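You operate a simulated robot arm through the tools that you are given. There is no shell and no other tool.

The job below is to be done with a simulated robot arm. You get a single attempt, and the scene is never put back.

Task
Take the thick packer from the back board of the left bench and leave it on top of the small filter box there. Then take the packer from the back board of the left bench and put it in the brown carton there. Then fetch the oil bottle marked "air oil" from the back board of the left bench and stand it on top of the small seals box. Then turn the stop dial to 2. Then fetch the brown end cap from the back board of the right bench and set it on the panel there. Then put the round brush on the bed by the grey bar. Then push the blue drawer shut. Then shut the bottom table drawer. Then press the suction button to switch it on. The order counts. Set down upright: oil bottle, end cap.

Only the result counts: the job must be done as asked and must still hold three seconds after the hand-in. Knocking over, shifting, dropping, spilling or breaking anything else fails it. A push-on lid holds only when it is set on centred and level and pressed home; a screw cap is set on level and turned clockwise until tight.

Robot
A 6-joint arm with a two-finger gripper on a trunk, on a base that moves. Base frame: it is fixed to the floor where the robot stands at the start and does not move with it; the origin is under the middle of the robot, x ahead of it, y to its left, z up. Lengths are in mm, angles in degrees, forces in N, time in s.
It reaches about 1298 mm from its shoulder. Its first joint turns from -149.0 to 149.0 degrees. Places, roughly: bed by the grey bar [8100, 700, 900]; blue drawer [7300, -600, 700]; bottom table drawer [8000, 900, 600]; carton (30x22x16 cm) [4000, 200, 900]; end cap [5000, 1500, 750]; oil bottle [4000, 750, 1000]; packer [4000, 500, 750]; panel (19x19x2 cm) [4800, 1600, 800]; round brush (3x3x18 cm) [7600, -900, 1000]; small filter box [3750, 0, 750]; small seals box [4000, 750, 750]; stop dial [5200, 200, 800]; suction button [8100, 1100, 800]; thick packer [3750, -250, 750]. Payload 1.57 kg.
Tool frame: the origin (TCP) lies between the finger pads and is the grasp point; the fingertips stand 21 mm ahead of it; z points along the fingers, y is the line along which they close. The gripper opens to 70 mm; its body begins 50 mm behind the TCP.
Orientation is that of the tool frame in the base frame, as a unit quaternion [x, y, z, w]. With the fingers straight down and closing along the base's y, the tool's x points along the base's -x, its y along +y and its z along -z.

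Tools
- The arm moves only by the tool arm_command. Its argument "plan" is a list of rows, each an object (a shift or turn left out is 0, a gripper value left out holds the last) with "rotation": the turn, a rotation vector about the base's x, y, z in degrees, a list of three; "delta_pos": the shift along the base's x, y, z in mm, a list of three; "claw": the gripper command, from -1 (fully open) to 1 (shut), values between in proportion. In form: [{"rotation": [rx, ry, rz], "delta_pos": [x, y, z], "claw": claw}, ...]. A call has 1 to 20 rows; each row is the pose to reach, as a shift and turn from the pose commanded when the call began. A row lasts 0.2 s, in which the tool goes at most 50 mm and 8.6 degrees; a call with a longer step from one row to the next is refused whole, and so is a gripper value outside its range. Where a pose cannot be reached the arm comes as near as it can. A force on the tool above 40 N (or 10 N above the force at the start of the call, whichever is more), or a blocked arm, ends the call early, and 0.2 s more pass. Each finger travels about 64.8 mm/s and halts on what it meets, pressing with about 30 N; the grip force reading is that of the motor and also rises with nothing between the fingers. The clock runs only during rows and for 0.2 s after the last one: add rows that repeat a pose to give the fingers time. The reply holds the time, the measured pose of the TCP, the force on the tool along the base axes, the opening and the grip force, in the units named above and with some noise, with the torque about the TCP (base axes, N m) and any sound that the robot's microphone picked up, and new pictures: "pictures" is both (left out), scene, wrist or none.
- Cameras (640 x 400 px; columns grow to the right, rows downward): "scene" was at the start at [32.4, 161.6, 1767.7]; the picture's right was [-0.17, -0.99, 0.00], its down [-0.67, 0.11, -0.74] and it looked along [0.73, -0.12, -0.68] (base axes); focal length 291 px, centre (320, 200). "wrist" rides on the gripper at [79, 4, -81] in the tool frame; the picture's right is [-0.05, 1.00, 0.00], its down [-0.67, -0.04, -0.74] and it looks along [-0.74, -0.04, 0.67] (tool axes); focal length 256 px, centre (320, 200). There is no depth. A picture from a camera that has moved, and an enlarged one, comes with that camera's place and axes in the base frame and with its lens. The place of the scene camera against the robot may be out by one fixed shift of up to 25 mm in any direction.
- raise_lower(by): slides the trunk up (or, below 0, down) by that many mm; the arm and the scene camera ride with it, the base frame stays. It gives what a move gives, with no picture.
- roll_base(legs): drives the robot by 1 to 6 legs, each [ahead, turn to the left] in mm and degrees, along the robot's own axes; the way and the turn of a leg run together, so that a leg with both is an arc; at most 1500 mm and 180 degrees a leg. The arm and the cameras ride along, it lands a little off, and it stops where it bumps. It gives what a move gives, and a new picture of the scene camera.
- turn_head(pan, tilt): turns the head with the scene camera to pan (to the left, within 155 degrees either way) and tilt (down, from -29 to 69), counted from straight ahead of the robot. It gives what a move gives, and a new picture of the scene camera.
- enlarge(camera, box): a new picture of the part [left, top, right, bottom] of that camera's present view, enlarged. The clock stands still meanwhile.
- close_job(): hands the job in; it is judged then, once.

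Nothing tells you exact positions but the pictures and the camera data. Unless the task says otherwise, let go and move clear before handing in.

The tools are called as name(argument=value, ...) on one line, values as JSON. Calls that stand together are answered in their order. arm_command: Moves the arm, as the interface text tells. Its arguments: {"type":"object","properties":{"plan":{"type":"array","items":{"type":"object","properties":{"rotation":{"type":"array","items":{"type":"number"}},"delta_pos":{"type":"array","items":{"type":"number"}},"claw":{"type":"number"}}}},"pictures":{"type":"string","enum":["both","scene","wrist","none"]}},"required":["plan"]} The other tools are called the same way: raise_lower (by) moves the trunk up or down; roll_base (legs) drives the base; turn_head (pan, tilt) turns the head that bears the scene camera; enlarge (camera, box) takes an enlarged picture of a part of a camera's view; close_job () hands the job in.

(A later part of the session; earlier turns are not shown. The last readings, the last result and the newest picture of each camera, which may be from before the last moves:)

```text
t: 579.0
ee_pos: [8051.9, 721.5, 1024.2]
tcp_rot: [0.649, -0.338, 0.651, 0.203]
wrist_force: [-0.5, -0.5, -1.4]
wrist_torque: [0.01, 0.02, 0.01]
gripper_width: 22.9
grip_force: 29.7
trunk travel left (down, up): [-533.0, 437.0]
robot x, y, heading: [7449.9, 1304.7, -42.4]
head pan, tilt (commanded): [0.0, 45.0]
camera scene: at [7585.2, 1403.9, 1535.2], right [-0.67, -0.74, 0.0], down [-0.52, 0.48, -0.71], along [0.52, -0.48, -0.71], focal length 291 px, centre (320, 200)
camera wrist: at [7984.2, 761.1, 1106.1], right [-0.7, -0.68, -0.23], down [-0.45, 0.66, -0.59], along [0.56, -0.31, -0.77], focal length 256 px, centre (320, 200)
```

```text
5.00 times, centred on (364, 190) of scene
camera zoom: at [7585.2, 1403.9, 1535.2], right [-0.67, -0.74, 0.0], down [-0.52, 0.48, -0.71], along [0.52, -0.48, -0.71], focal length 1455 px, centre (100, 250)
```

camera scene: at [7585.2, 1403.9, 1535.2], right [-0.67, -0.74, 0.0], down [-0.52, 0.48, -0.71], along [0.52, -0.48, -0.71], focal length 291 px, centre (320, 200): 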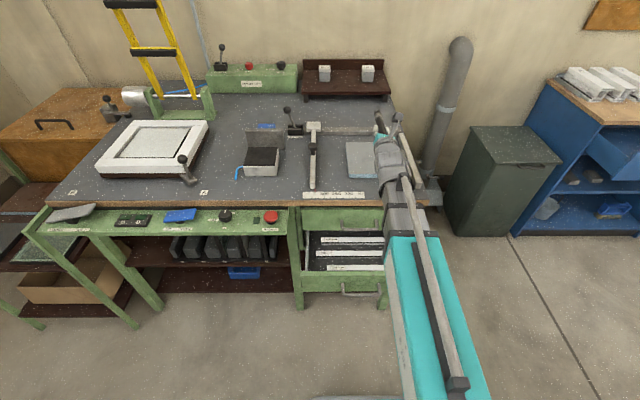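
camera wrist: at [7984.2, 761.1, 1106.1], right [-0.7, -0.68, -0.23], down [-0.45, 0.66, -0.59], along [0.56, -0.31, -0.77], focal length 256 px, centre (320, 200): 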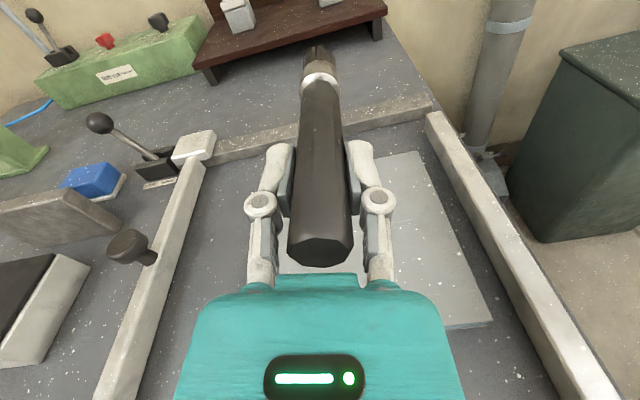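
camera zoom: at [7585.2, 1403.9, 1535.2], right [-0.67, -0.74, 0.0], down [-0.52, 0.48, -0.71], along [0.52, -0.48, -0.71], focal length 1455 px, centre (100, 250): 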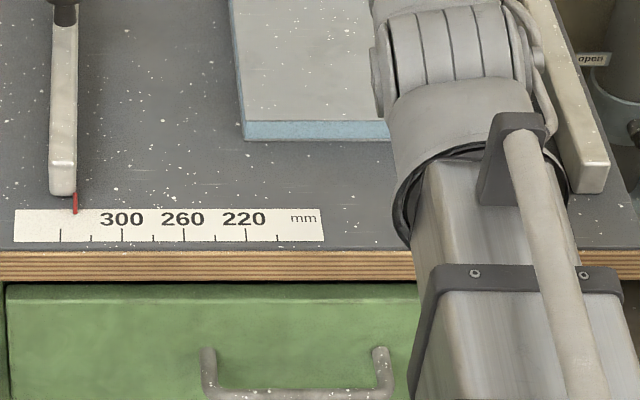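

The brush is centred over the pad. Lowering further toward contact.

raise_lower(by=-95)

arm_command(plan=[{"delta_pos": [0, 0, 0]}], pictures="both")

enlarge(camera="scene", box=[300, 110, 428, 190])

```text
t: 580.3
ee_pos: [8051.6, 721.0, 929.1]
tcp_rot: [0.65, -0.337, 0.651, 0.201]
wrist_force: [0.2, 0.0, -0.7]
wrist_torque: [-0.03, 0.04, -0.02]
gripper_width: 22.6
grip_force: 30.0
trunk travel left (down, up): [-438.0, 532.0]
robot x, y, heading: [7449.4, 1306.4, -42.3]
head pan, tilt (commanded): [0.0, 45.0]
```

```text
t: 580.7
ee_pos: [8050.7, 722.5, 928.8]
tcp_rot: [0.649, -0.338, 0.651, 0.202]
wrist_force: [0.3, 0.4, -0.8]
wrist_torque: [0.02, 0.0, -0.02]
gripper_width: 22.9
grip_force: 29.7
trunk travel left (down, up): [-438.0, 532.0]
robot x, y, heading: [7448.9, 1301.9, -42.2]
head pan, tilt (commanded): [0.0, 45.0]
camera scene: at [7585.2, 1403.9, 1440.2], right [-0.67, -0.74, 0.0], down [-0.52, 0.48, -0.71], along [0.52, -0.48, -0.71], focal length 291 px, centre (320, 200)
camera wrist: at [7984.1, 761.1, 1011.1], right [-0.7, -0.68, -0.23], down [-0.45, 0.66, -0.59], along [0.56, -0.31, -0.77], focal length 256 px, centre (320, 200)
```

scene: 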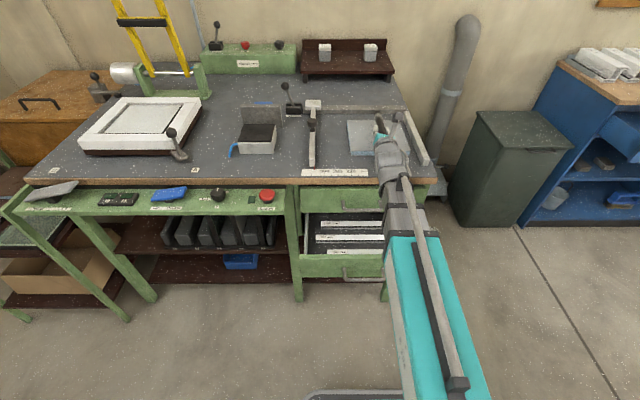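
wrist: 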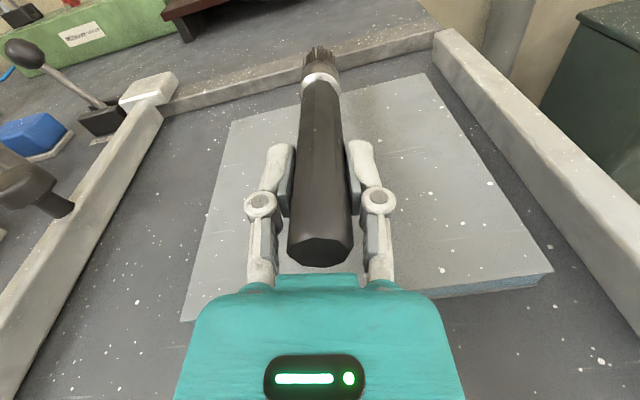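

```text
5.00 times, centred on (364, 150) of scene
camera zoom: at [7585.2, 1403.9, 1440.2], right [-0.67, -0.74, 0.0], down [-0.52, 0.48, -0.71], along [0.52, -0.48, -0.71], focal length 1455 px, centre (100, 450)
```

zoom: 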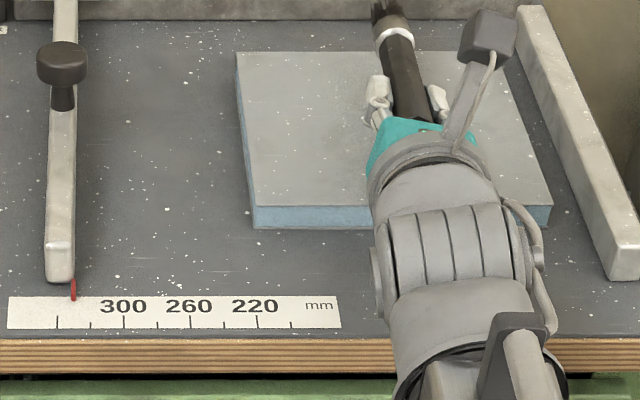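

The pad top is at z about 877 and the whole brush will lie within the pad. Lowering in small steps.

raise_lower(by=-20)

raise_lower(by=-4)

arm_command(plan=[{"delta_pos": [0, 0, 0]}], pictures="both")

enlarge(camera="scene", box=[320, 90, 416, 150])

```text
t: 581.4
ee_pos: [8051.2, 721.3, 908.4]
tcp_rot: [0.649, -0.338, 0.651, 0.203]
wrist_force: [0.5, -0.9, -0.5]
wrist_torque: [-0.02, 0.03, -0.01]
gripper_width: 23.0
grip_force: 30.1
trunk travel left (down, up): [-418.0, 552.0]
robot x, y, heading: [7447.4, 1302.1, -42.5]
head pan, tilt (commanded): [0.0, 45.0]
```

```text
t: 581.9
ee_pos: [8051.5, 721.5, 905.0]
tcp_rot: [0.649, -0.337, 0.651, 0.203]
wrist_force: [0.1, 0.2, 0.0]
wrist_torque: [0.0, 0.01, 0.01]
gripper_width: 22.7
grip_force: 30.1
trunk travel left (down, up): [-414.0, 556.0]
robot x, y, heading: [7447.9, 1305.3, -42.3]
head pan, tilt (commanded): [0.0, 45.0]
```

```text
t: 582.3
ee_pos: [8052.4, 721.9, 905.2]
tcp_rot: [0.649, -0.338, 0.65, 0.204]
wrist_force: [-0.2, 0.3, -0.7]
wrist_torque: [0.05, 0.06, -0.01]
gripper_width: 22.8
grip_force: 30.0
trunk travel left (down, up): [-414.0, 556.0]
robot x, y, heading: [7447.0, 1306.2, -42.3]
head pan, tilt (commanded): [0.0, 45.0]
camera scene: at [7585.2, 1403.9, 1416.2], right [-0.67, -0.74, 0.0], down [-0.52, 0.48, -0.71], along [0.52, -0.48, -0.71], focal length 291 px, centre (320, 200)
camera wrist: at [7984.2, 761.1, 987.1], right [-0.7, -0.68, -0.23], down [-0.45, 0.66, -0.59], along [0.56, -0.31, -0.77], focal length 256 px, centre (320, 200)
```

scene: 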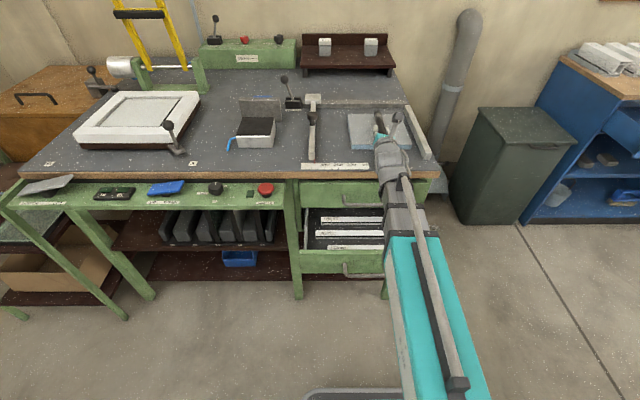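
wrist: 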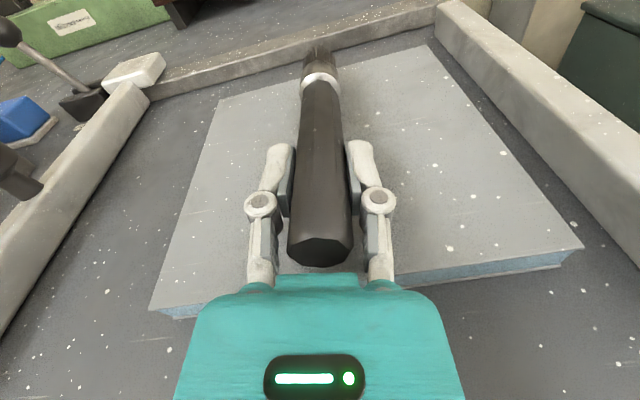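

```text
6.67 times, centred on (368, 120) of scene
camera zoom: at [7585.2, 1403.9, 1416.2], right [-0.67, -0.74, 0.0], down [-0.52, 0.48, -0.71], along [0.52, -0.48, -0.71], focal length 1940 px, centre (0, 733)
```

zoom: 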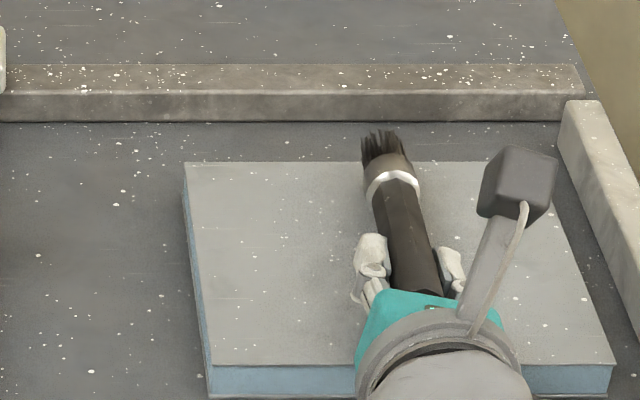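

raise_lower(by=-2)

raise_lower(by=-2)

arm_command(plan=[{"delta_pos": [0, 0, 0]}], pictures="wrist")

```text
t: 582.8
ee_pos: [8052.8, 721.6, 903.1]
tcp_rot: [0.649, -0.338, 0.651, 0.201]
wrist_force: [-0.5, -0.9, -1.0]
wrist_torque: [0.04, 0.0, 0.01]
gripper_width: 22.9
grip_force: 29.9
trunk travel left (down, up): [-412.0, 558.0]
robot x, y, heading: [7449.8, 1303.4, -42.5]
head pan, tilt (commanded): [0.0, 45.0]
```

```text
t: 583.3
ee_pos: [8051.7, 721.8, 901.7]
tcp_rot: [0.649, -0.338, 0.651, 0.203]
wrist_force: [1.1, 0.8, -0.7]
wrist_torque: [0.05, 0.01, 0.03]
gripper_width: 22.9
grip_force: 29.9
trunk travel left (down, up): [-410.0, 560.0]
robot x, y, heading: [7449.6, 1304.3, -42.5]
head pan, tilt (commanded): [0.0, 45.0]
```

```text
t: 583.7
ee_pos: [8051.4, 721.7, 900.8]
tcp_rot: [0.649, -0.338, 0.651, 0.202]
wrist_force: [-0.5, 0.1, -1.0]
wrist_torque: [0.0, 0.04, -0.02]
gripper_width: 22.9
grip_force: 30.1
trunk travel left (down, up): [-410.0, 560.0]
robot x, y, heading: [7448.4, 1305.3, -42.1]
head pan, tilt (commanded): [0.0, 45.0]
camera wrist: at [7984.2, 761.1, 983.1], right [-0.7, -0.68, -0.23], down [-0.45, 0.66, -0.59], along [0.56, -0.31, -0.77], focal length 256 px, centre (320, 200)
```

wrist: 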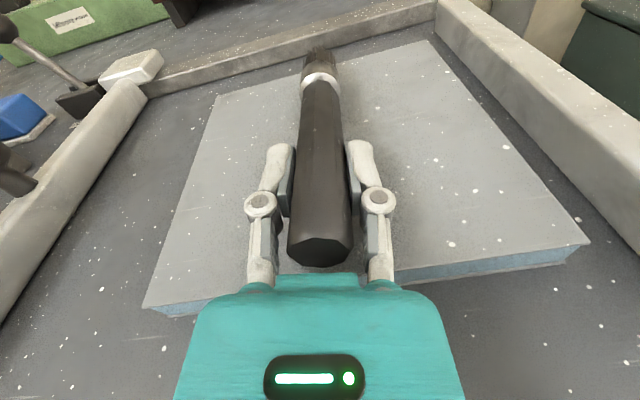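

raise_lower(by=-2)

raise_lower(by=-2)

raise_lower(by=-2)

```text
t: 584.2
ee_pos: [8050.7, 722.1, 899.2]
tcp_rot: [0.649, -0.338, 0.651, 0.202]
wrist_force: [2.2, -2.4, 8.0]
wrist_torque: [0.22, 0.34, 0.04]
gripper_width: 22.7
grip_force: 30.6
trunk travel left (down, up): [-408.0, 562.0]
robot x, y, heading: [7448.2, 1305.7, -42.4]
head pan, tilt (commanded): [0.0, 45.0]
```

```text
t: 585.0
ee_pos: [8051.5, 721.1, 900.2]
tcp_rot: [0.647, -0.336, 0.654, 0.203]
wrist_force: [-2.6, 0.8, 17.3]
wrist_torque: [0.78, 1.07, 0.04]
gripper_width: 22.8
grip_force: 29.9
trunk travel left (down, up): [-406.0, 564.0]
robot x, y, heading: [7446.7, 1301.9, -42.4]
head pan, tilt (commanded): [0.0, 45.0]
stopped: the force on the tool passed its limit at 42 N (the readings are from after the stop); the commanded pose is now the measured one
```

```text
t: 585.4
ee_pos: [8051.2, 722.4, 901.0]
tcp_rot: [0.645, -0.334, 0.656, 0.203]
wrist_force: [-5.3, 3.1, 25.3]
wrist_torque: [1.15, 1.51, 0.05]
gripper_width: 22.9
grip_force: 29.8
trunk travel left (down, up): [-405.0, 565.0]
robot x, y, heading: [7448.3, 1304.3, -42.3]
head pan, tilt (commanded): [0.0, 45.0]
stopped: the force on the tool passed its limit at 42 N (the readings are from after the stop); the commanded pose is now the measured one
```

Contact made. I'll relieve the pressure before releasing.

raise_lower(by=2.5)

arm_command(plan=[{"delta_pos": [0, 0, 0]}], pictures="both")

```text
t: 586.0
ee_pos: [8052.8, 720.3, 900.0]
tcp_rot: [0.647, -0.335, 0.654, 0.203]
wrist_force: [-1.3, 0.8, 3.7]
wrist_torque: [0.17, 0.32, 0.01]
gripper_width: 23.1
grip_force: 30.2
trunk travel left (down, up): [-407.0, 563.0]
robot x, y, heading: [7447.7, 1301.8, -42.2]
head pan, tilt (commanded): [0.0, 45.0]
```

```text
t: 586.4
ee_pos: [8054.3, 721.7, 899.9]
tcp_rot: [0.647, -0.335, 0.654, 0.203]
wrist_force: [-0.5, 0.7, -0.5]
wrist_torque: [0.1, 0.09, -0.01]
gripper_width: 22.7
grip_force: 29.8
trunk travel left (down, up): [-407.0, 563.0]
robot x, y, heading: [7447.9, 1306.4, -42.6]
head pan, tilt (commanded): [0.0, 45.0]
camera scene: at [7585.2, 1404.0, 1409.6], right [-0.67, -0.74, 0.0], down [-0.52, 0.48, -0.71], along [0.52, -0.48, -0.71], focal length 291 px, centre (320, 200)
camera wrist: at [7985.1, 760.6, 981.6], right [-0.69, -0.68, -0.23], down [-0.45, 0.66, -0.6], along [0.56, -0.32, -0.77], focal length 256 px, centre (320, 200)
```

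scene: 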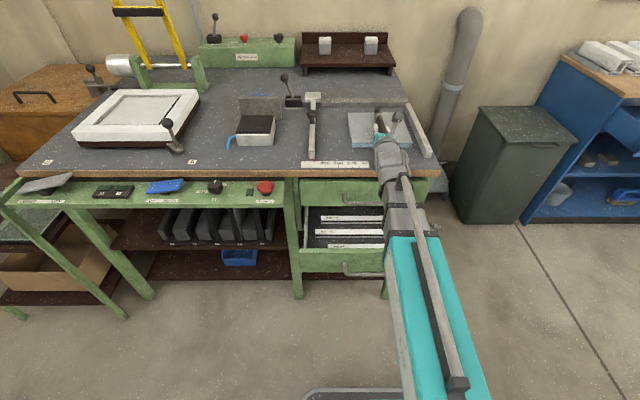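
wrist: 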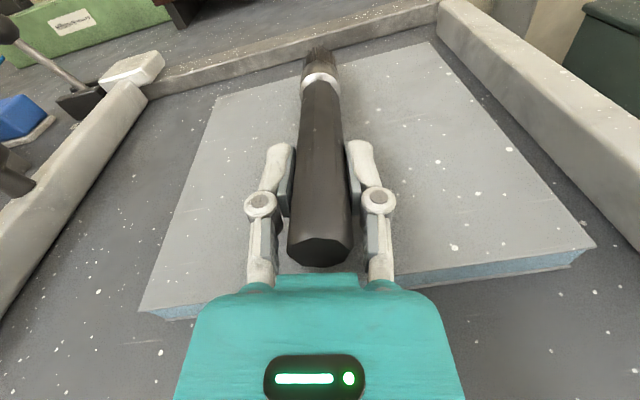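

The brush rests lightly on the bed. Releasing gradually so it settles between the fingers.

arm_command(plan=[{"claw": 0.32}, {"claw": 0.28}, {"claw": 0.24}, {"claw": 0.2}, {"claw": 0.15}, {"claw": 0.1}, {"claw": 0.0}, {"claw": 0.0}], pictures="wrist")

```text
t: 588.2
ee_pos: [8053.4, 721.4, 900.6]
tcp_rot: [0.647, -0.335, 0.654, 0.204]
wrist_force: [0.8, -0.5, -0.5]
wrist_torque: [0.02, -0.01, 0.03]
gripper_width: 34.9
grip_force: 0.1
trunk travel left (down, up): [-407.0, 563.0]
robot x, y, heading: [7448.7, 1304.1, -42.3]
head pan, tilt (commanded): [0.0, 45.0]
camera wrist: at [7984.9, 760.7, 981.8], right [-0.69, -0.68, -0.23], down [-0.45, 0.66, -0.6], along [0.56, -0.32, -0.76], focal length 256 px, centre (320, 200)
```

wrist: 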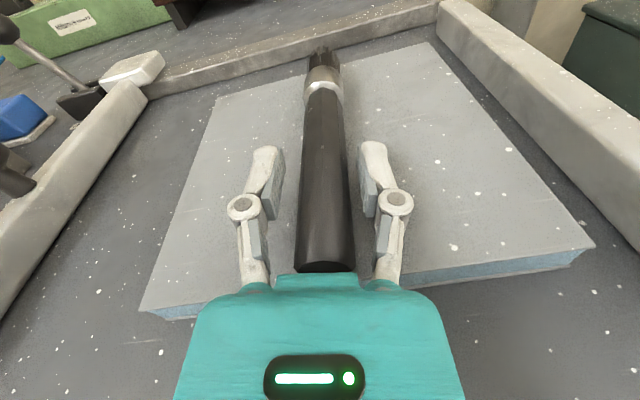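

The brush is lying on the bed. I'll open fully, back away along its axis, and raise.

arm_command(plan=[{"claw": -0.4}, {"claw": -0.8}, {"claw": -1}, {"delta_pos": [-24, 23.5, 0]}, {"delta_pos": [-48, 47, 0]}, {"delta_pos": [-64, 62, 0]}, {"delta_pos": [-64, 62, 0]}], pictures="none")

raise_lower(by=250)

arm_command(plan=[{"delta_pos": [0, 0, 0]}], pictures="both")

enlarge(camera="scene", box=[300, 150, 428, 230])

```text
t: 589.8
ee_pos: [7991.1, 783.1, 899.8]
tcp_rot: [0.647, -0.335, 0.654, 0.203]
wrist_force: [-0.6, -1.0, 0.1]
wrist_torque: [-0.02, -0.03, -0.02]
gripper_width: 70.0
grip_force: 0.0
trunk travel left (down, up): [-407.0, 563.0]
robot x, y, heading: [7449.7, 1302.6, -42.4]
head pan, tilt (commanded): [0.0, 45.0]
```

```text
t: 592.3
ee_pos: [7990.7, 781.5, 1151.0]
tcp_rot: [0.647, -0.334, 0.655, 0.203]
wrist_force: [-0.8, 0.7, 0.3]
wrist_torque: [0.02, -0.01, 0.02]
gripper_width: 69.9
grip_force: 0.0
trunk travel left (down, up): [-657.0, 313.0]
robot x, y, heading: [7449.0, 1300.1, -42.3]
head pan, tilt (commanded): [0.0, 45.0]
```

```text
t: 592.7
ee_pos: [7990.9, 781.7, 1150.3]
tcp_rot: [0.647, -0.335, 0.654, 0.203]
wrist_force: [-1.2, -0.5, 0.2]
wrist_torque: [0.01, -0.04, 0.03]
gripper_width: 70.0
grip_force: 0.1
trunk travel left (down, up): [-657.0, 313.0]
robot x, y, heading: [7447.2, 1301.9, -42.2]
head pan, tilt (commanded): [0.0, 45.0]
camera scene: at [7585.2, 1404.0, 1659.7], right [-0.67, -0.74, 0.0], down [-0.52, 0.48, -0.71], along [0.52, -0.48, -0.71], focal length 291 px, centre (320, 200)
camera wrist: at [7922.3, 821.6, 1231.8], right [-0.69, -0.68, -0.23], down [-0.45, 0.66, -0.6], along [0.56, -0.32, -0.76], focal length 256 px, centre (320, 200)
```

scene: 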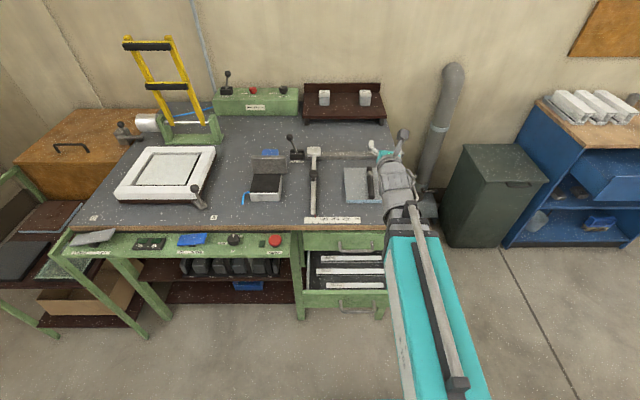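
wrist: 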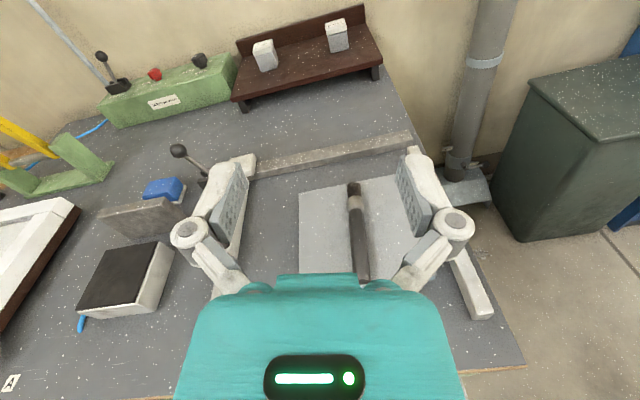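

```text
5.00 times, centred on (364, 190) of scene
camera zoom: at [7585.2, 1404.0, 1659.7], right [-0.67, -0.74, 0.0], down [-0.52, 0.48, -0.71], along [0.52, -0.48, -0.71], focal length 1455 px, centre (100, 250)
```

zoom: 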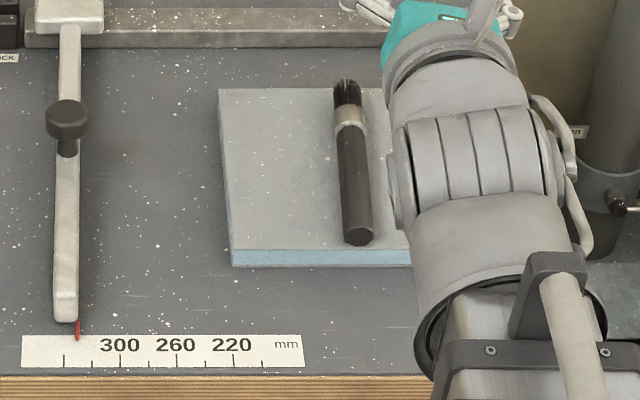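

The brush lies fully on the bed by the grey bar. Next is the blue drawer, so I'll drive back to the blue cabinet with the tool kept horizontal for pushing.

roll_base(legs=[[-100, 0], [0, -90], [780, 0], [770, 0], [0, 90]])

turn_head(pan=0, tilt=35)

```text
t: 595.7
ee_pos: [7766.1, 729.2, 1150.1]
tcp_rot: [0.598, -0.416, 0.622, 0.286]
wrist_force: [-0.1, 0.1, -0.1]
wrist_torque: [0.03, 0.0, -0.02]
gripper_width: 70.0
grip_force: 0.0
trunk travel left (down, up): [-657.0, 313.0]
robot x, y, heading: [7377.6, 1370.6, -55.1]
head pan, tilt (commanded): [0.0, 45.0]
stopped in leg 2: the robot was blocked; the commanded pose is now the measured one
camera scene: at [7534.0, 1440.1, 1659.6], right [-0.82, -0.57, 0.0], down [-0.4, 0.58, -0.71], along [0.4, -0.58, -0.71], focal length 291 px, centre (320, 200)
```

scene: 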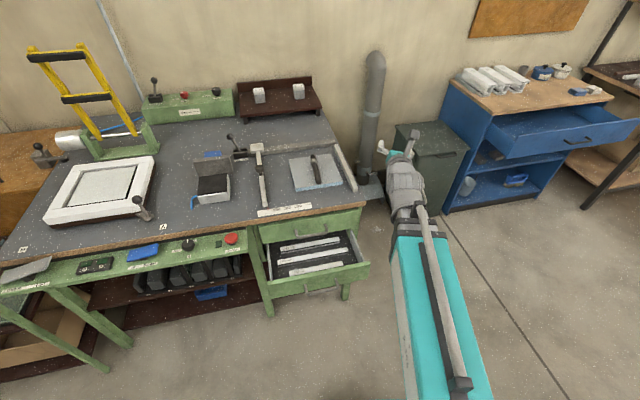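

```text
t: 596.4
ee_pos: [7767.3, 728.4, 1150.2]
tcp_rot: [0.598, -0.415, 0.623, 0.286]
wrist_force: [-0.3, -0.6, -0.4]
wrist_torque: [0.01, 0.02, 0.0]
gripper_width: 70.1
grip_force: 0.0
trunk travel left (down, up): [-657.0, 313.0]
robot x, y, heading: [7375.0, 1373.4, -55.0]
head pan, tilt (commanded): [0.0, 35.0]
camera scene: at [7537.3, 1434.3, 1674.5], right [-0.82, -0.57, 0.0], down [-0.33, 0.47, -0.82], along [0.47, -0.67, -0.57], focal length 291 px, centre (320, 200)
```

scene: 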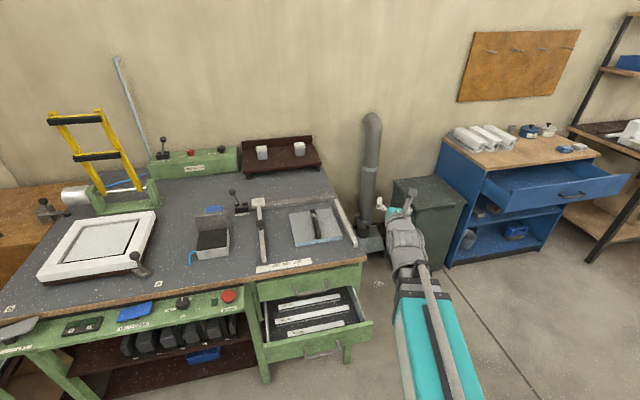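

The base was blocked while turning. I'll look around the robot to see what is in the way.

turn_head(pan=100, tilt=50)

turn_head(pan=155, tilt=50)

turn_head(pan=-120, tilt=50)

```text
t: 598.2
ee_pos: [7766.9, 729.7, 1151.1]
tcp_rot: [0.599, -0.415, 0.623, 0.285]
wrist_force: [0.1, 0.1, 0.2]
wrist_torque: [0.0, 0.0, -0.02]
gripper_width: 70.0
grip_force: 0.1
trunk travel left (down, up): [-657.0, 313.0]
robot x, y, heading: [7380.2, 1374.0, -55.2]
head pan, tilt (commanded): [100.0, 50.0]
camera scene: at [7541.5, 1560.8, 1652.8], right [0.71, -0.71, 0.0], down [-0.54, -0.54, -0.64], along [0.46, 0.45, -0.77], focal length 291 px, centre (320, 200)
```

scene: 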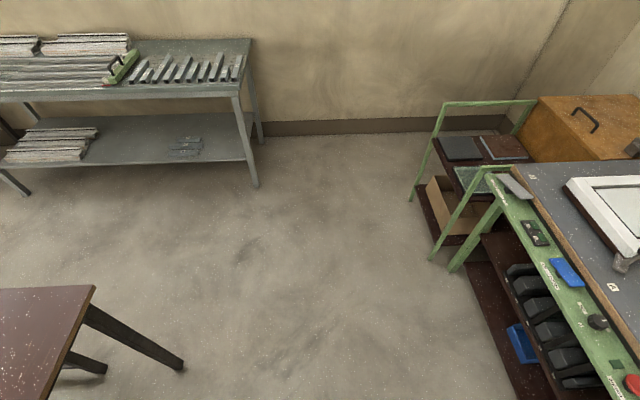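

```text
t: 599.4
ee_pos: [7767.3, 729.0, 1150.1]
tcp_rot: [0.599, -0.415, 0.623, 0.285]
wrist_force: [0.7, 0.8, 0.0]
wrist_torque: [-0.01, -0.01, 0.02]
gripper_width: 69.7
grip_force: 0.1
trunk travel left (down, up): [-657.0, 313.0]
robot x, y, heading: [7382.2, 1370.1, -55.1]
head pan, tilt (commanded): [154.7, 50.0]
camera scene: at [7474.2, 1582.5, 1652.8], right [0.99, 0.17, 0.0], down [0.13, -0.76, -0.64], along [-0.11, 0.63, -0.77], focal length 291 px, centre (320, 200)
```

scene: 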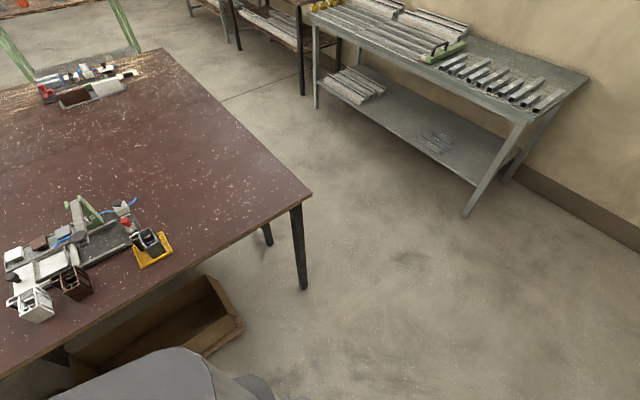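

```text
t: 603.2
ee_pos: [7767.8, 728.4, 1150.2]
tcp_rot: [0.599, -0.415, 0.623, 0.285]
wrist_force: [0.7, -0.3, 0.3]
wrist_torque: [0.02, 0.01, -0.02]
gripper_width: 69.8
grip_force: 0.2
trunk travel left (down, up): [-657.0, 313.0]
robot x, y, heading: [7378.3, 1371.2, -55.4]
head pan, tilt (commanded): [-120.0, 50.0]
camera scene: at [7410.2, 1499.9, 1652.8], right [-0.09, 1.0, 0.0], down [0.76, 0.07, -0.64], along [-0.64, -0.05, -0.77], focal length 291 px, centre (320, 200)
```

scene: 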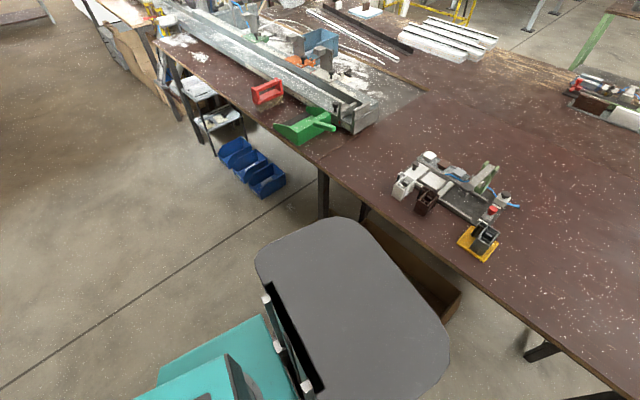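

Nothing obvious is touching the tool. I'll move forward a little, away from whatever may be behind me, and retry the turn.

turn_head(pan=0, tilt=45)

roll_base(legs=[[0, 12]])

roll_base(legs=[[60, 0]])

```text
t: 605.2
ee_pos: [7766.8, 729.5, 1149.5]
tcp_rot: [0.599, -0.414, 0.623, 0.285]
wrist_force: [0.2, 0.3, 0.1]
wrist_torque: [0.0, 0.03, -0.01]
gripper_width: 69.9
grip_force: 0.0
trunk travel left (down, up): [-657.0, 313.0]
robot x, y, heading: [7374.9, 1374.6, -55.0]
head pan, tilt (commanded): [0.0, 45.0]
camera scene: at [7533.4, 1439.8, 1659.7], right [-0.82, -0.57, 0.0], down [-0.4, 0.58, -0.71], along [0.4, -0.58, -0.71], focal length 291 px, centre (320, 200)
```

scene: 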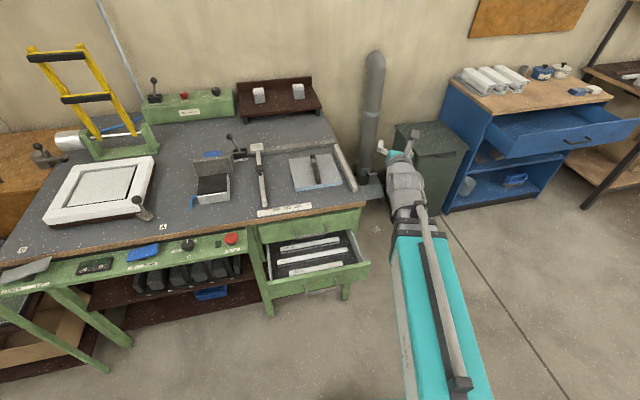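

```text
t: 606.8
ee_pos: [7896.7, 826.9, 1150.7]
tcp_rot: [0.64, -0.348, 0.65, 0.217]
wrist_force: [0.1, 0.1, -0.4]
wrist_torque: [-0.02, 0.0, 0.02]
gripper_width: 70.0
grip_force: 0.1
trunk travel left (down, up): [-657.0, 313.0]
robot x, y, heading: [7373.9, 1369.3, -44.7]
head pan, tilt (commanded): [0.0, 45.0]
stopped in leg 1: the robot was blocked; the commanded pose is now the measured one
camera scene: at [7515.7, 1465.4, 1659.8], right [-0.7, -0.71, 0.0], down [-0.5, 0.5, -0.71], along [0.5, -0.5, -0.71], focal length 291 px, centre (320, 200)
```

scene: 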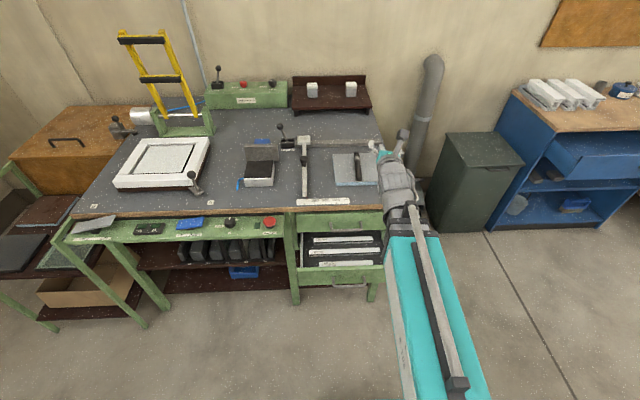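

```text
t: 607.8
ee_pos: [7939.1, 785.9, 1150.0]
tcp_rot: [0.64, -0.348, 0.65, 0.216]
wrist_force: [0.2, 0.0, 0.7]
wrist_torque: [-0.03, 0.01, -0.01]
gripper_width: 70.0
grip_force: 0.1
trunk travel left (down, up): [-657.0, 313.0]
robot x, y, heading: [7420.6, 1327.4, -44.8]
head pan, tilt (commanded): [0.0, 45.0]
camera scene: at [7559.3, 1423.1, 1659.7], right [-0.7, -0.71, 0.0], down [-0.5, 0.5, -0.71], along [0.5, -0.5, -0.71], focal length 291 px, centre (320, 200)
```

scene: 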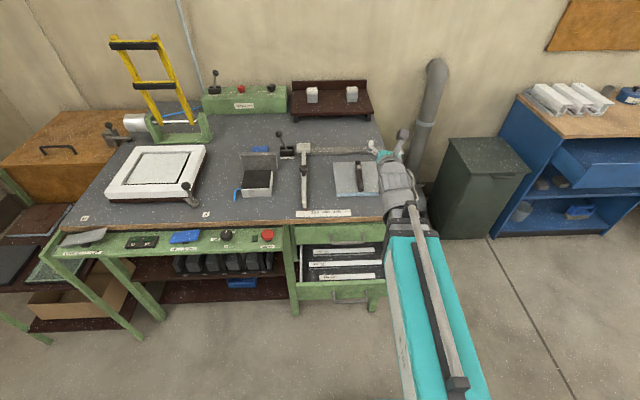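

Something sits close behind me: the box under the bench end. I'll move forward a bit more, then turn.

roll_base(legs=[[80, 0]])

roll_base(legs=[[0, -88]])

```text
t: 609.0
ee_pos: [7997.3, 728.7, 1150.4]
tcp_rot: [0.641, -0.347, 0.65, 0.216]
wrist_force: [0.2, 0.6, -0.2]
wrist_torque: [0.0, -0.01, 0.0]
gripper_width: 69.8
grip_force: 0.0
trunk travel left (down, up): [-657.0, 313.0]
robot x, y, heading: [7473.4, 1271.4, -44.8]
head pan, tilt (commanded): [0.0, 45.0]
camera scene: at [7616.7, 1366.4, 1659.7], right [-0.7, -0.71, 0.0], down [-0.5, 0.5, -0.71], along [0.5, -0.5, -0.71], focal length 291 px, centre (320, 200)
```

scene: 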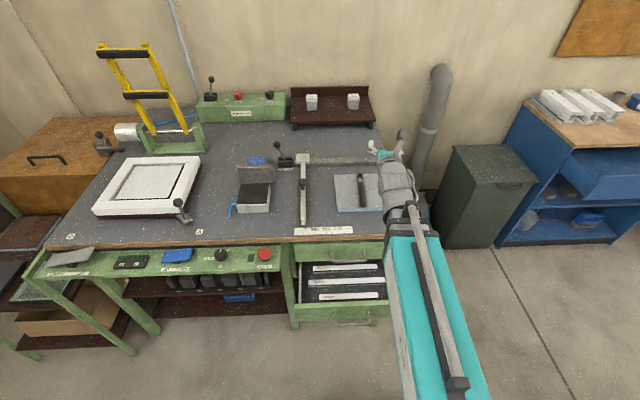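

```text
t: 610.9
ee_pos: [7865.1, 627.1, 1150.2]
tcp_rot: [0.598, -0.416, 0.621, 0.289]
wrist_force: [0.0, 0.3, -0.1]
wrist_torque: [0.0, 0.01, 0.01]
gripper_width: 70.2
grip_force: 0.2
trunk travel left (down, up): [-657.0, 313.0]
robot x, y, heading: [7477.9, 1271.7, -55.5]
head pan, tilt (commanded): [0.0, 45.0]
stopped in leg 1: the robot was blocked; the commanded pose is now the measured one
camera scene: at [7635.2, 1339.6, 1659.6], right [-0.82, -0.57, 0.0], down [-0.4, 0.58, -0.71], along [0.4, -0.58, -0.71], focal length 291 px, centre (320, 200)
```

scene: 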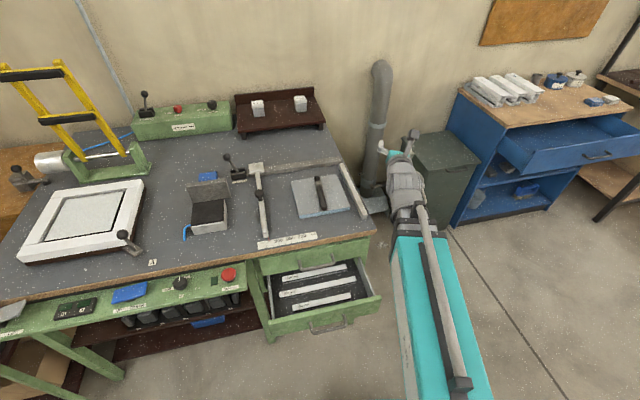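

The turn stops after about 11° regardless of position, so I'll look straight down around the base on both sides.

turn_head(pan=60, tilt=68)

turn_head(pan=-60, tilt=68)

turn_head(pan=-150, tilt=60)

turn_head(pan=130, tilt=60)

```text
t: 612.2
ee_pos: [7863.5, 626.8, 1150.0]
tcp_rot: [0.598, -0.416, 0.622, 0.287]
wrist_force: [-1.2, 0.4, 0.6]
wrist_torque: [-0.02, -0.04, 0.02]
gripper_width: 70.0
grip_force: 0.0
trunk travel left (down, up): [-657.0, 313.0]
robot x, y, heading: [7477.6, 1272.9, -55.3]
head pan, tilt (commanded): [60.0, 68.0]
camera scene: at [7645.4, 1410.6, 1631.6], right [0.08, -1.0, 0.0], down [-0.92, -0.07, -0.37], along [0.37, 0.03, -0.93], focal length 291 px, centre (320, 200)
```

scene: 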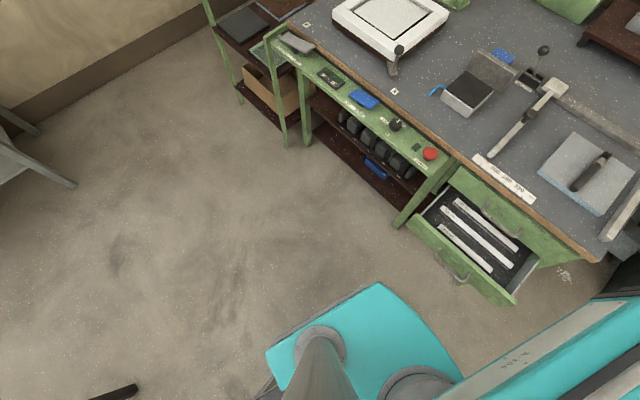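

```text
t: 614.2
ee_pos: [7863.7, 626.7, 1150.0]
tcp_rot: [0.598, -0.417, 0.621, 0.288]
wrist_force: [0.3, 0.1, -0.1]
wrist_torque: [0.01, -0.03, -0.01]
gripper_width: 69.9
grip_force: 0.0
trunk travel left (down, up): [-657.0, 313.0]
robot x, y, heading: [7478.5, 1270.7, -55.3]
head pan, tilt (commanded): [-60.0, 68.0]
camera scene: at [7564.2, 1354.9, 1631.6], right [-0.9, 0.43, 0.0], down [0.4, 0.84, -0.37], along [-0.16, -0.34, -0.93], focal length 291 px, centre (320, 200)
```

scene: 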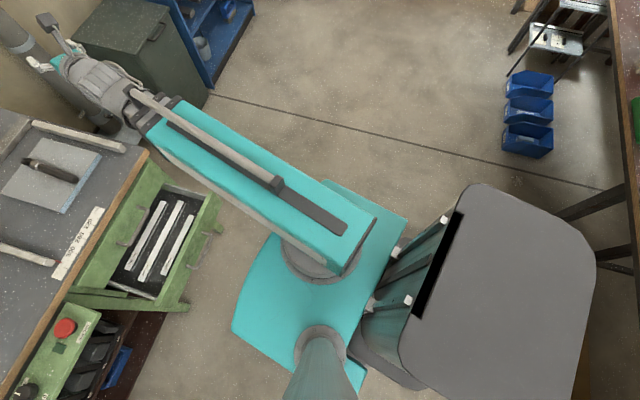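

```text
t: 615.9
ee_pos: [7863.9, 626.9, 1150.9]
tcp_rot: [0.598, -0.415, 0.622, 0.288]
wrist_force: [-0.7, -0.7, -0.3]
wrist_torque: [-0.02, 0.03, 0.0]
gripper_width: 70.2
grip_force: 0.0
trunk travel left (down, up): [-657.0, 313.0]
robot x, y, heading: [7477.2, 1274.2, -55.4]
head pan, tilt (commanded): [-150.0, 60.0]
camera scene: at [7528.5, 1434.9, 1640.2], right [0.43, 0.9, 0.0], down [0.78, -0.37, -0.5], along [-0.45, 0.22, -0.87], focal length 291 px, centre (320, 200)
```

scene: 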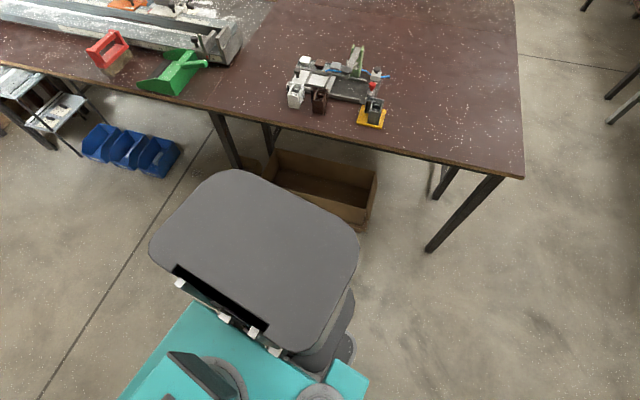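

```text
t: 619.8
ee_pos: [7862.5, 627.2, 1150.6]
tcp_rot: [0.598, -0.416, 0.622, 0.288]
wrist_force: [0.1, -0.6, -0.3]
wrist_torque: [0.0, 0.02, 0.01]
gripper_width: 69.7
grip_force: 0.1
trunk travel left (down, up): [-657.0, 313.0]
robot x, y, heading: [7477.8, 1271.8, -55.3]
head pan, tilt (commanded): [130.0, 60.0]
camera scene: at [7606.6, 1470.4, 1640.2], right [0.96, -0.27, 0.0], down [-0.23, -0.83, -0.5], along [0.13, 0.48, -0.87], focal length 291 px, centre (320, 200)
```

scene: 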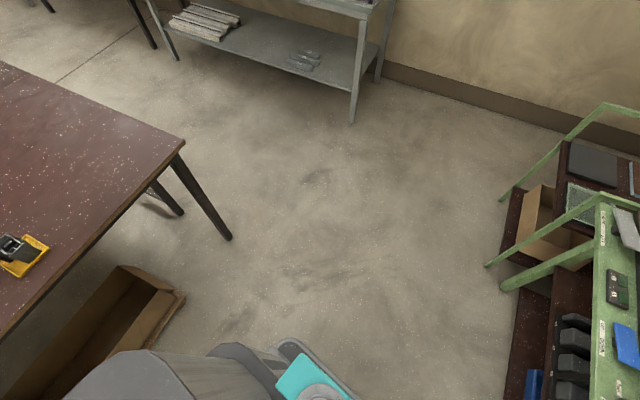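

I don't see any contact. I'll test with a small turn to understand whether it is really blocked.

roll_base(legs=[[0, 5]])

roll_base(legs=[[0, -8]])

```text
t: 620.8
ee_pos: [7919.2, 663.5, 1150.7]
tcp_rot: [0.616, -0.39, 0.634, 0.259]
wrist_force: [0.1, -0.3, 0.1]
wrist_torque: [0.02, -0.01, 0.01]
gripper_width: 69.9
grip_force: 0.1
trunk travel left (down, up): [-657.0, 313.0]
robot x, y, heading: [7476.5, 1272.3, -50.8]
head pan, tilt (commanded): [130.0, 60.0]
camera scene: at [7589.6, 1478.6, 1640.3], right [0.98, -0.19, 0.0], down [-0.16, -0.85, -0.5], along [0.09, 0.49, -0.87], focal length 291 px, centre (320, 200)
```

scene: 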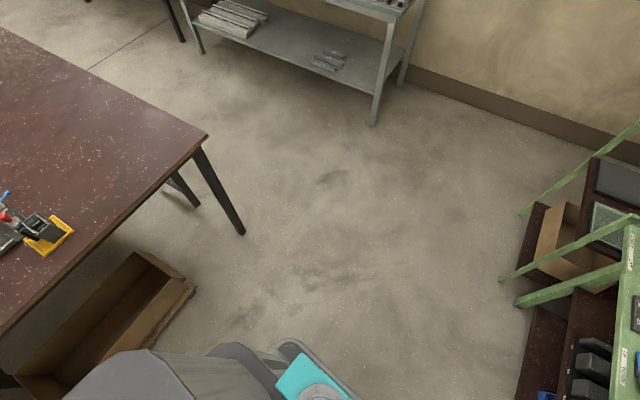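

```text
t: 621.9
ee_pos: [7827.8, 607.3, 1149.8]
tcp_rot: [0.587, -0.432, 0.613, 0.304]
wrist_force: [0.5, 0.5, -0.4]
wrist_torque: [-0.03, 0.03, 0.0]
gripper_width: 70.0
grip_force: 0.1
trunk travel left (down, up): [-657.0, 313.0]
robot x, y, heading: [7474.9, 1274.1, -58.5]
head pan, tilt (commanded): [130.0, 60.0]
camera scene: at [7618.5, 1462.6, 1640.3], right [0.95, -0.32, 0.0], down [-0.28, -0.82, -0.5], along [0.16, 0.47, -0.87], focal length 291 px, centre (320, 200)
```

scene: 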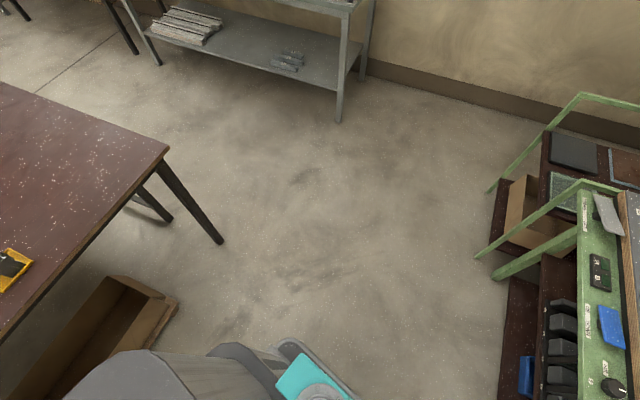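

Small turns work, so the earlier stops seem to come from the arm pose during fast turns. I'll continue in small turning legs.

roll_base(legs=[[0, -8.2], [0, -8.2], [0, -8.2], [0, -8.2], [0, -8.2], [0, -8.2]])

roll_base(legs=[[0, -8.2], [0, -8.2], [0, -8.2], [500, 0], [500, 0], [500, 0]])

```text
t: 627.1
ee_pos: [7201.4, 572.6, 1149.7]
tcp_rot: [-0.348, 0.64, -0.425, -0.537]
wrist_force: [0.2, 0.8, 0.4]
wrist_torque: [-0.01, -0.03, 0.0]
gripper_width: 70.2
grip_force: 0.1
trunk travel left (down, up): [-657.0, 313.0]
robot x, y, heading: [7493.1, 1267.2, -107.6]
head pan, tilt (commanded): [130.0, 60.0]
camera scene: at [7725.3, 1282.7, 1640.2], right [0.38, -0.92, 0.0], down [-0.8, -0.33, -0.5], along [0.46, 0.19, -0.87], focal length 291 px, centre (320, 200)
```

scene: 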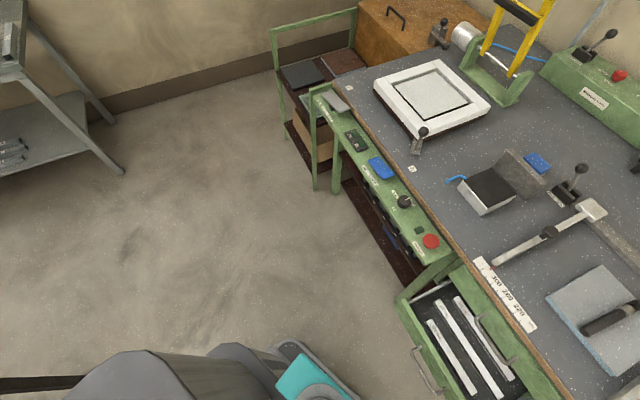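

```text
t: 639.2
ee_pos: [5942.7, -356.8, 1150.0]
tcp_rot: [-0.204, 0.699, -0.303, -0.614]
wrist_force: [0.1, -0.5, 0.1]
wrist_torque: [0.02, 0.01, -0.03]
gripper_width: 70.3
grip_force: 0.0
trunk travel left (down, up): [-657.0, 313.0]
robot x, y, heading: [6490.1, 156.0, -131.8]
head pan, tilt (commanded): [130.0, 60.0]
camera scene: at [6711.0, 74.0, 1640.2], right [-0.03, -1.0, 0.0], down [-0.87, 0.03, -0.5], along [0.5, -0.01, -0.87], focal length 291 px, centre (320, 200)
```

scene: 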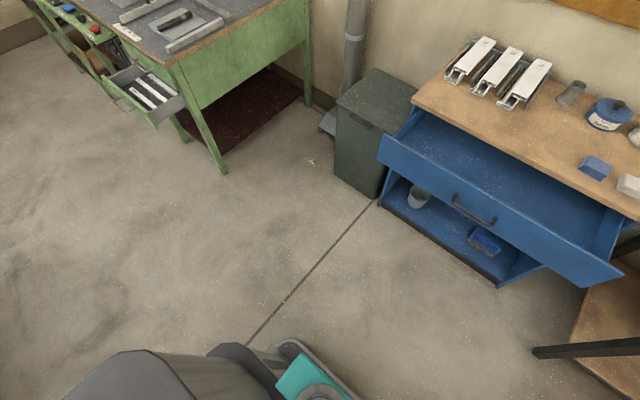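

roll_base(legs=[[0, 8.2], [0, 8.2], [0, 8.2], [0, 8.2], [0, 8.2], [0, 8.2]])

roll_base(legs=[[0, 8.1], [0, 8.1], [0, 8.1], [0, 8.1], [0, 8.1]])

turn_head(pan=0, tilt=40)

arm_command(plan=[{"claw": 0.0}, {"claw": 1}, {"claw": 1}, {"claw": 1}, {"claw": 1}], pictures="wrist")

```text
t: 641.1
ee_pos: [6092.7, -481.0, 1151.1]
tcp_rot: [-0.293, 0.667, -0.379, -0.57]
wrist_force: [-0.5, 0.9, 0.8]
wrist_torque: [-0.01, -0.01, -0.02]
gripper_width: 70.1
grip_force: 0.1
trunk travel left (down, up): [-657.0, 313.0]
robot x, y, heading: [6491.0, 158.0, -118.2]
head pan, tilt (commanded): [130.0, 60.0]
stopped in leg 2: the robot was blocked; the commanded pose is now the measured one
camera scene: at [6720.0, 129.9, 1640.3], right [0.2, -0.98, 0.0], down [-0.85, -0.18, -0.5], along [0.49, 0.1, -0.87], focal length 291 px, centre (320, 200)
```

scene: 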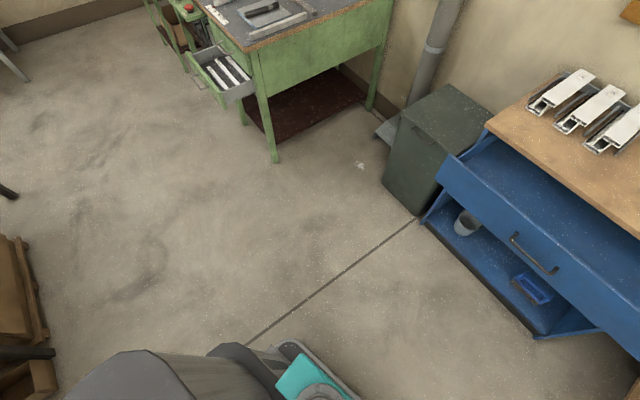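

```text
t: 643.1
ee_pos: [6275.1, -562.9, 1150.2]
tcp_rot: [-0.379, 0.623, -0.451, -0.515]
wrist_force: [0.4, -0.3, -0.5]
wrist_torque: [-0.03, 0.0, 0.01]
gripper_width: 69.9
grip_force: 0.2
trunk travel left (down, up): [-657.0, 313.0]
robot x, y, heading: [6483.4, 159.7, -104.9]
head pan, tilt (commanded): [130.0, 60.0]
stopped in leg 2: the robot was blocked; the commanded pose is now the measured one
camera scene: at [6716.0, 187.2, 1640.3], right [0.43, -0.91, 0.0], down [-0.78, -0.37, -0.5], along [0.45, 0.21, -0.87], focal length 291 px, centre (320, 200)
```

scene: 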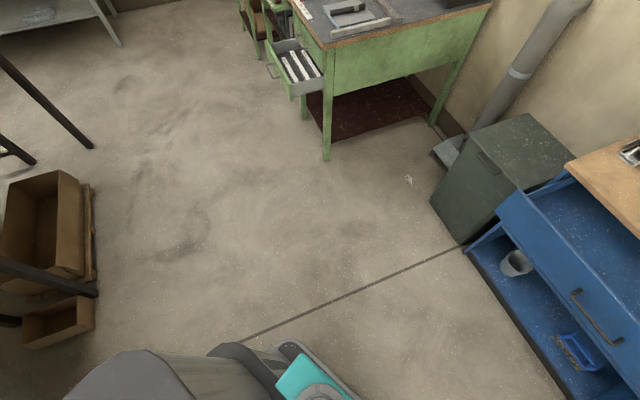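

```text
t: 645.2
ee_pos: [6274.5, -563.4, 1150.5]
tcp_rot: [-0.379, 0.623, -0.452, -0.514]
wrist_force: [0.7, -0.2, 1.0]
wrist_torque: [0.02, -0.03, 0.0]
gripper_width: 70.0
grip_force: 0.1
trunk travel left (down, up): [-657.0, 313.0]
robot x, y, heading: [6484.5, 158.2, -104.5]
head pan, tilt (commanded): [0.0, 40.0]
camera scene: at [6634.4, 76.6, 1667.0], right [-0.97, 0.26, 0.0], down [0.16, 0.62, -0.77], along [-0.2, -0.74, -0.64], focal length 291 px, centre (320, 200)
```

scene: 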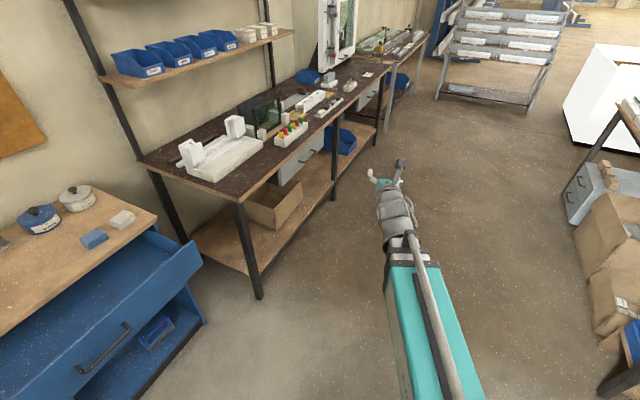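

```text
t: 646.4
ee_pos: [6274.3, -562.7, 1150.3]
tcp_rot: [-0.38, 0.622, -0.453, -0.514]
wrist_force: [0.0, 0.0, -0.3]
wrist_torque: [0.01, 0.03, 0.02]
gripper_width: 0.0
grip_force: 28.6
trunk travel left (down, up): [-657.0, 313.0]
robot x, y, heading: [6482.9, 158.4, -104.7]
head pan, tilt (commanded): [0.0, 40.0]
camera wrist: at [6279.1, -485.9, 1231.7], right [-0.93, 0.3, -0.22], down [0.38, 0.7, -0.6], along [-0.02, -0.64, -0.77], focal length 256 px, centre (320, 200)
```

wrist: 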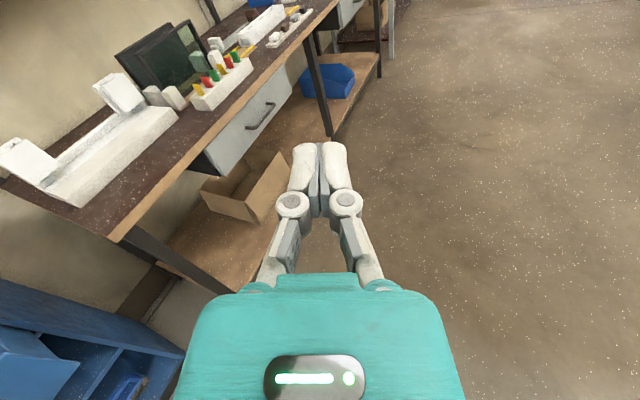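

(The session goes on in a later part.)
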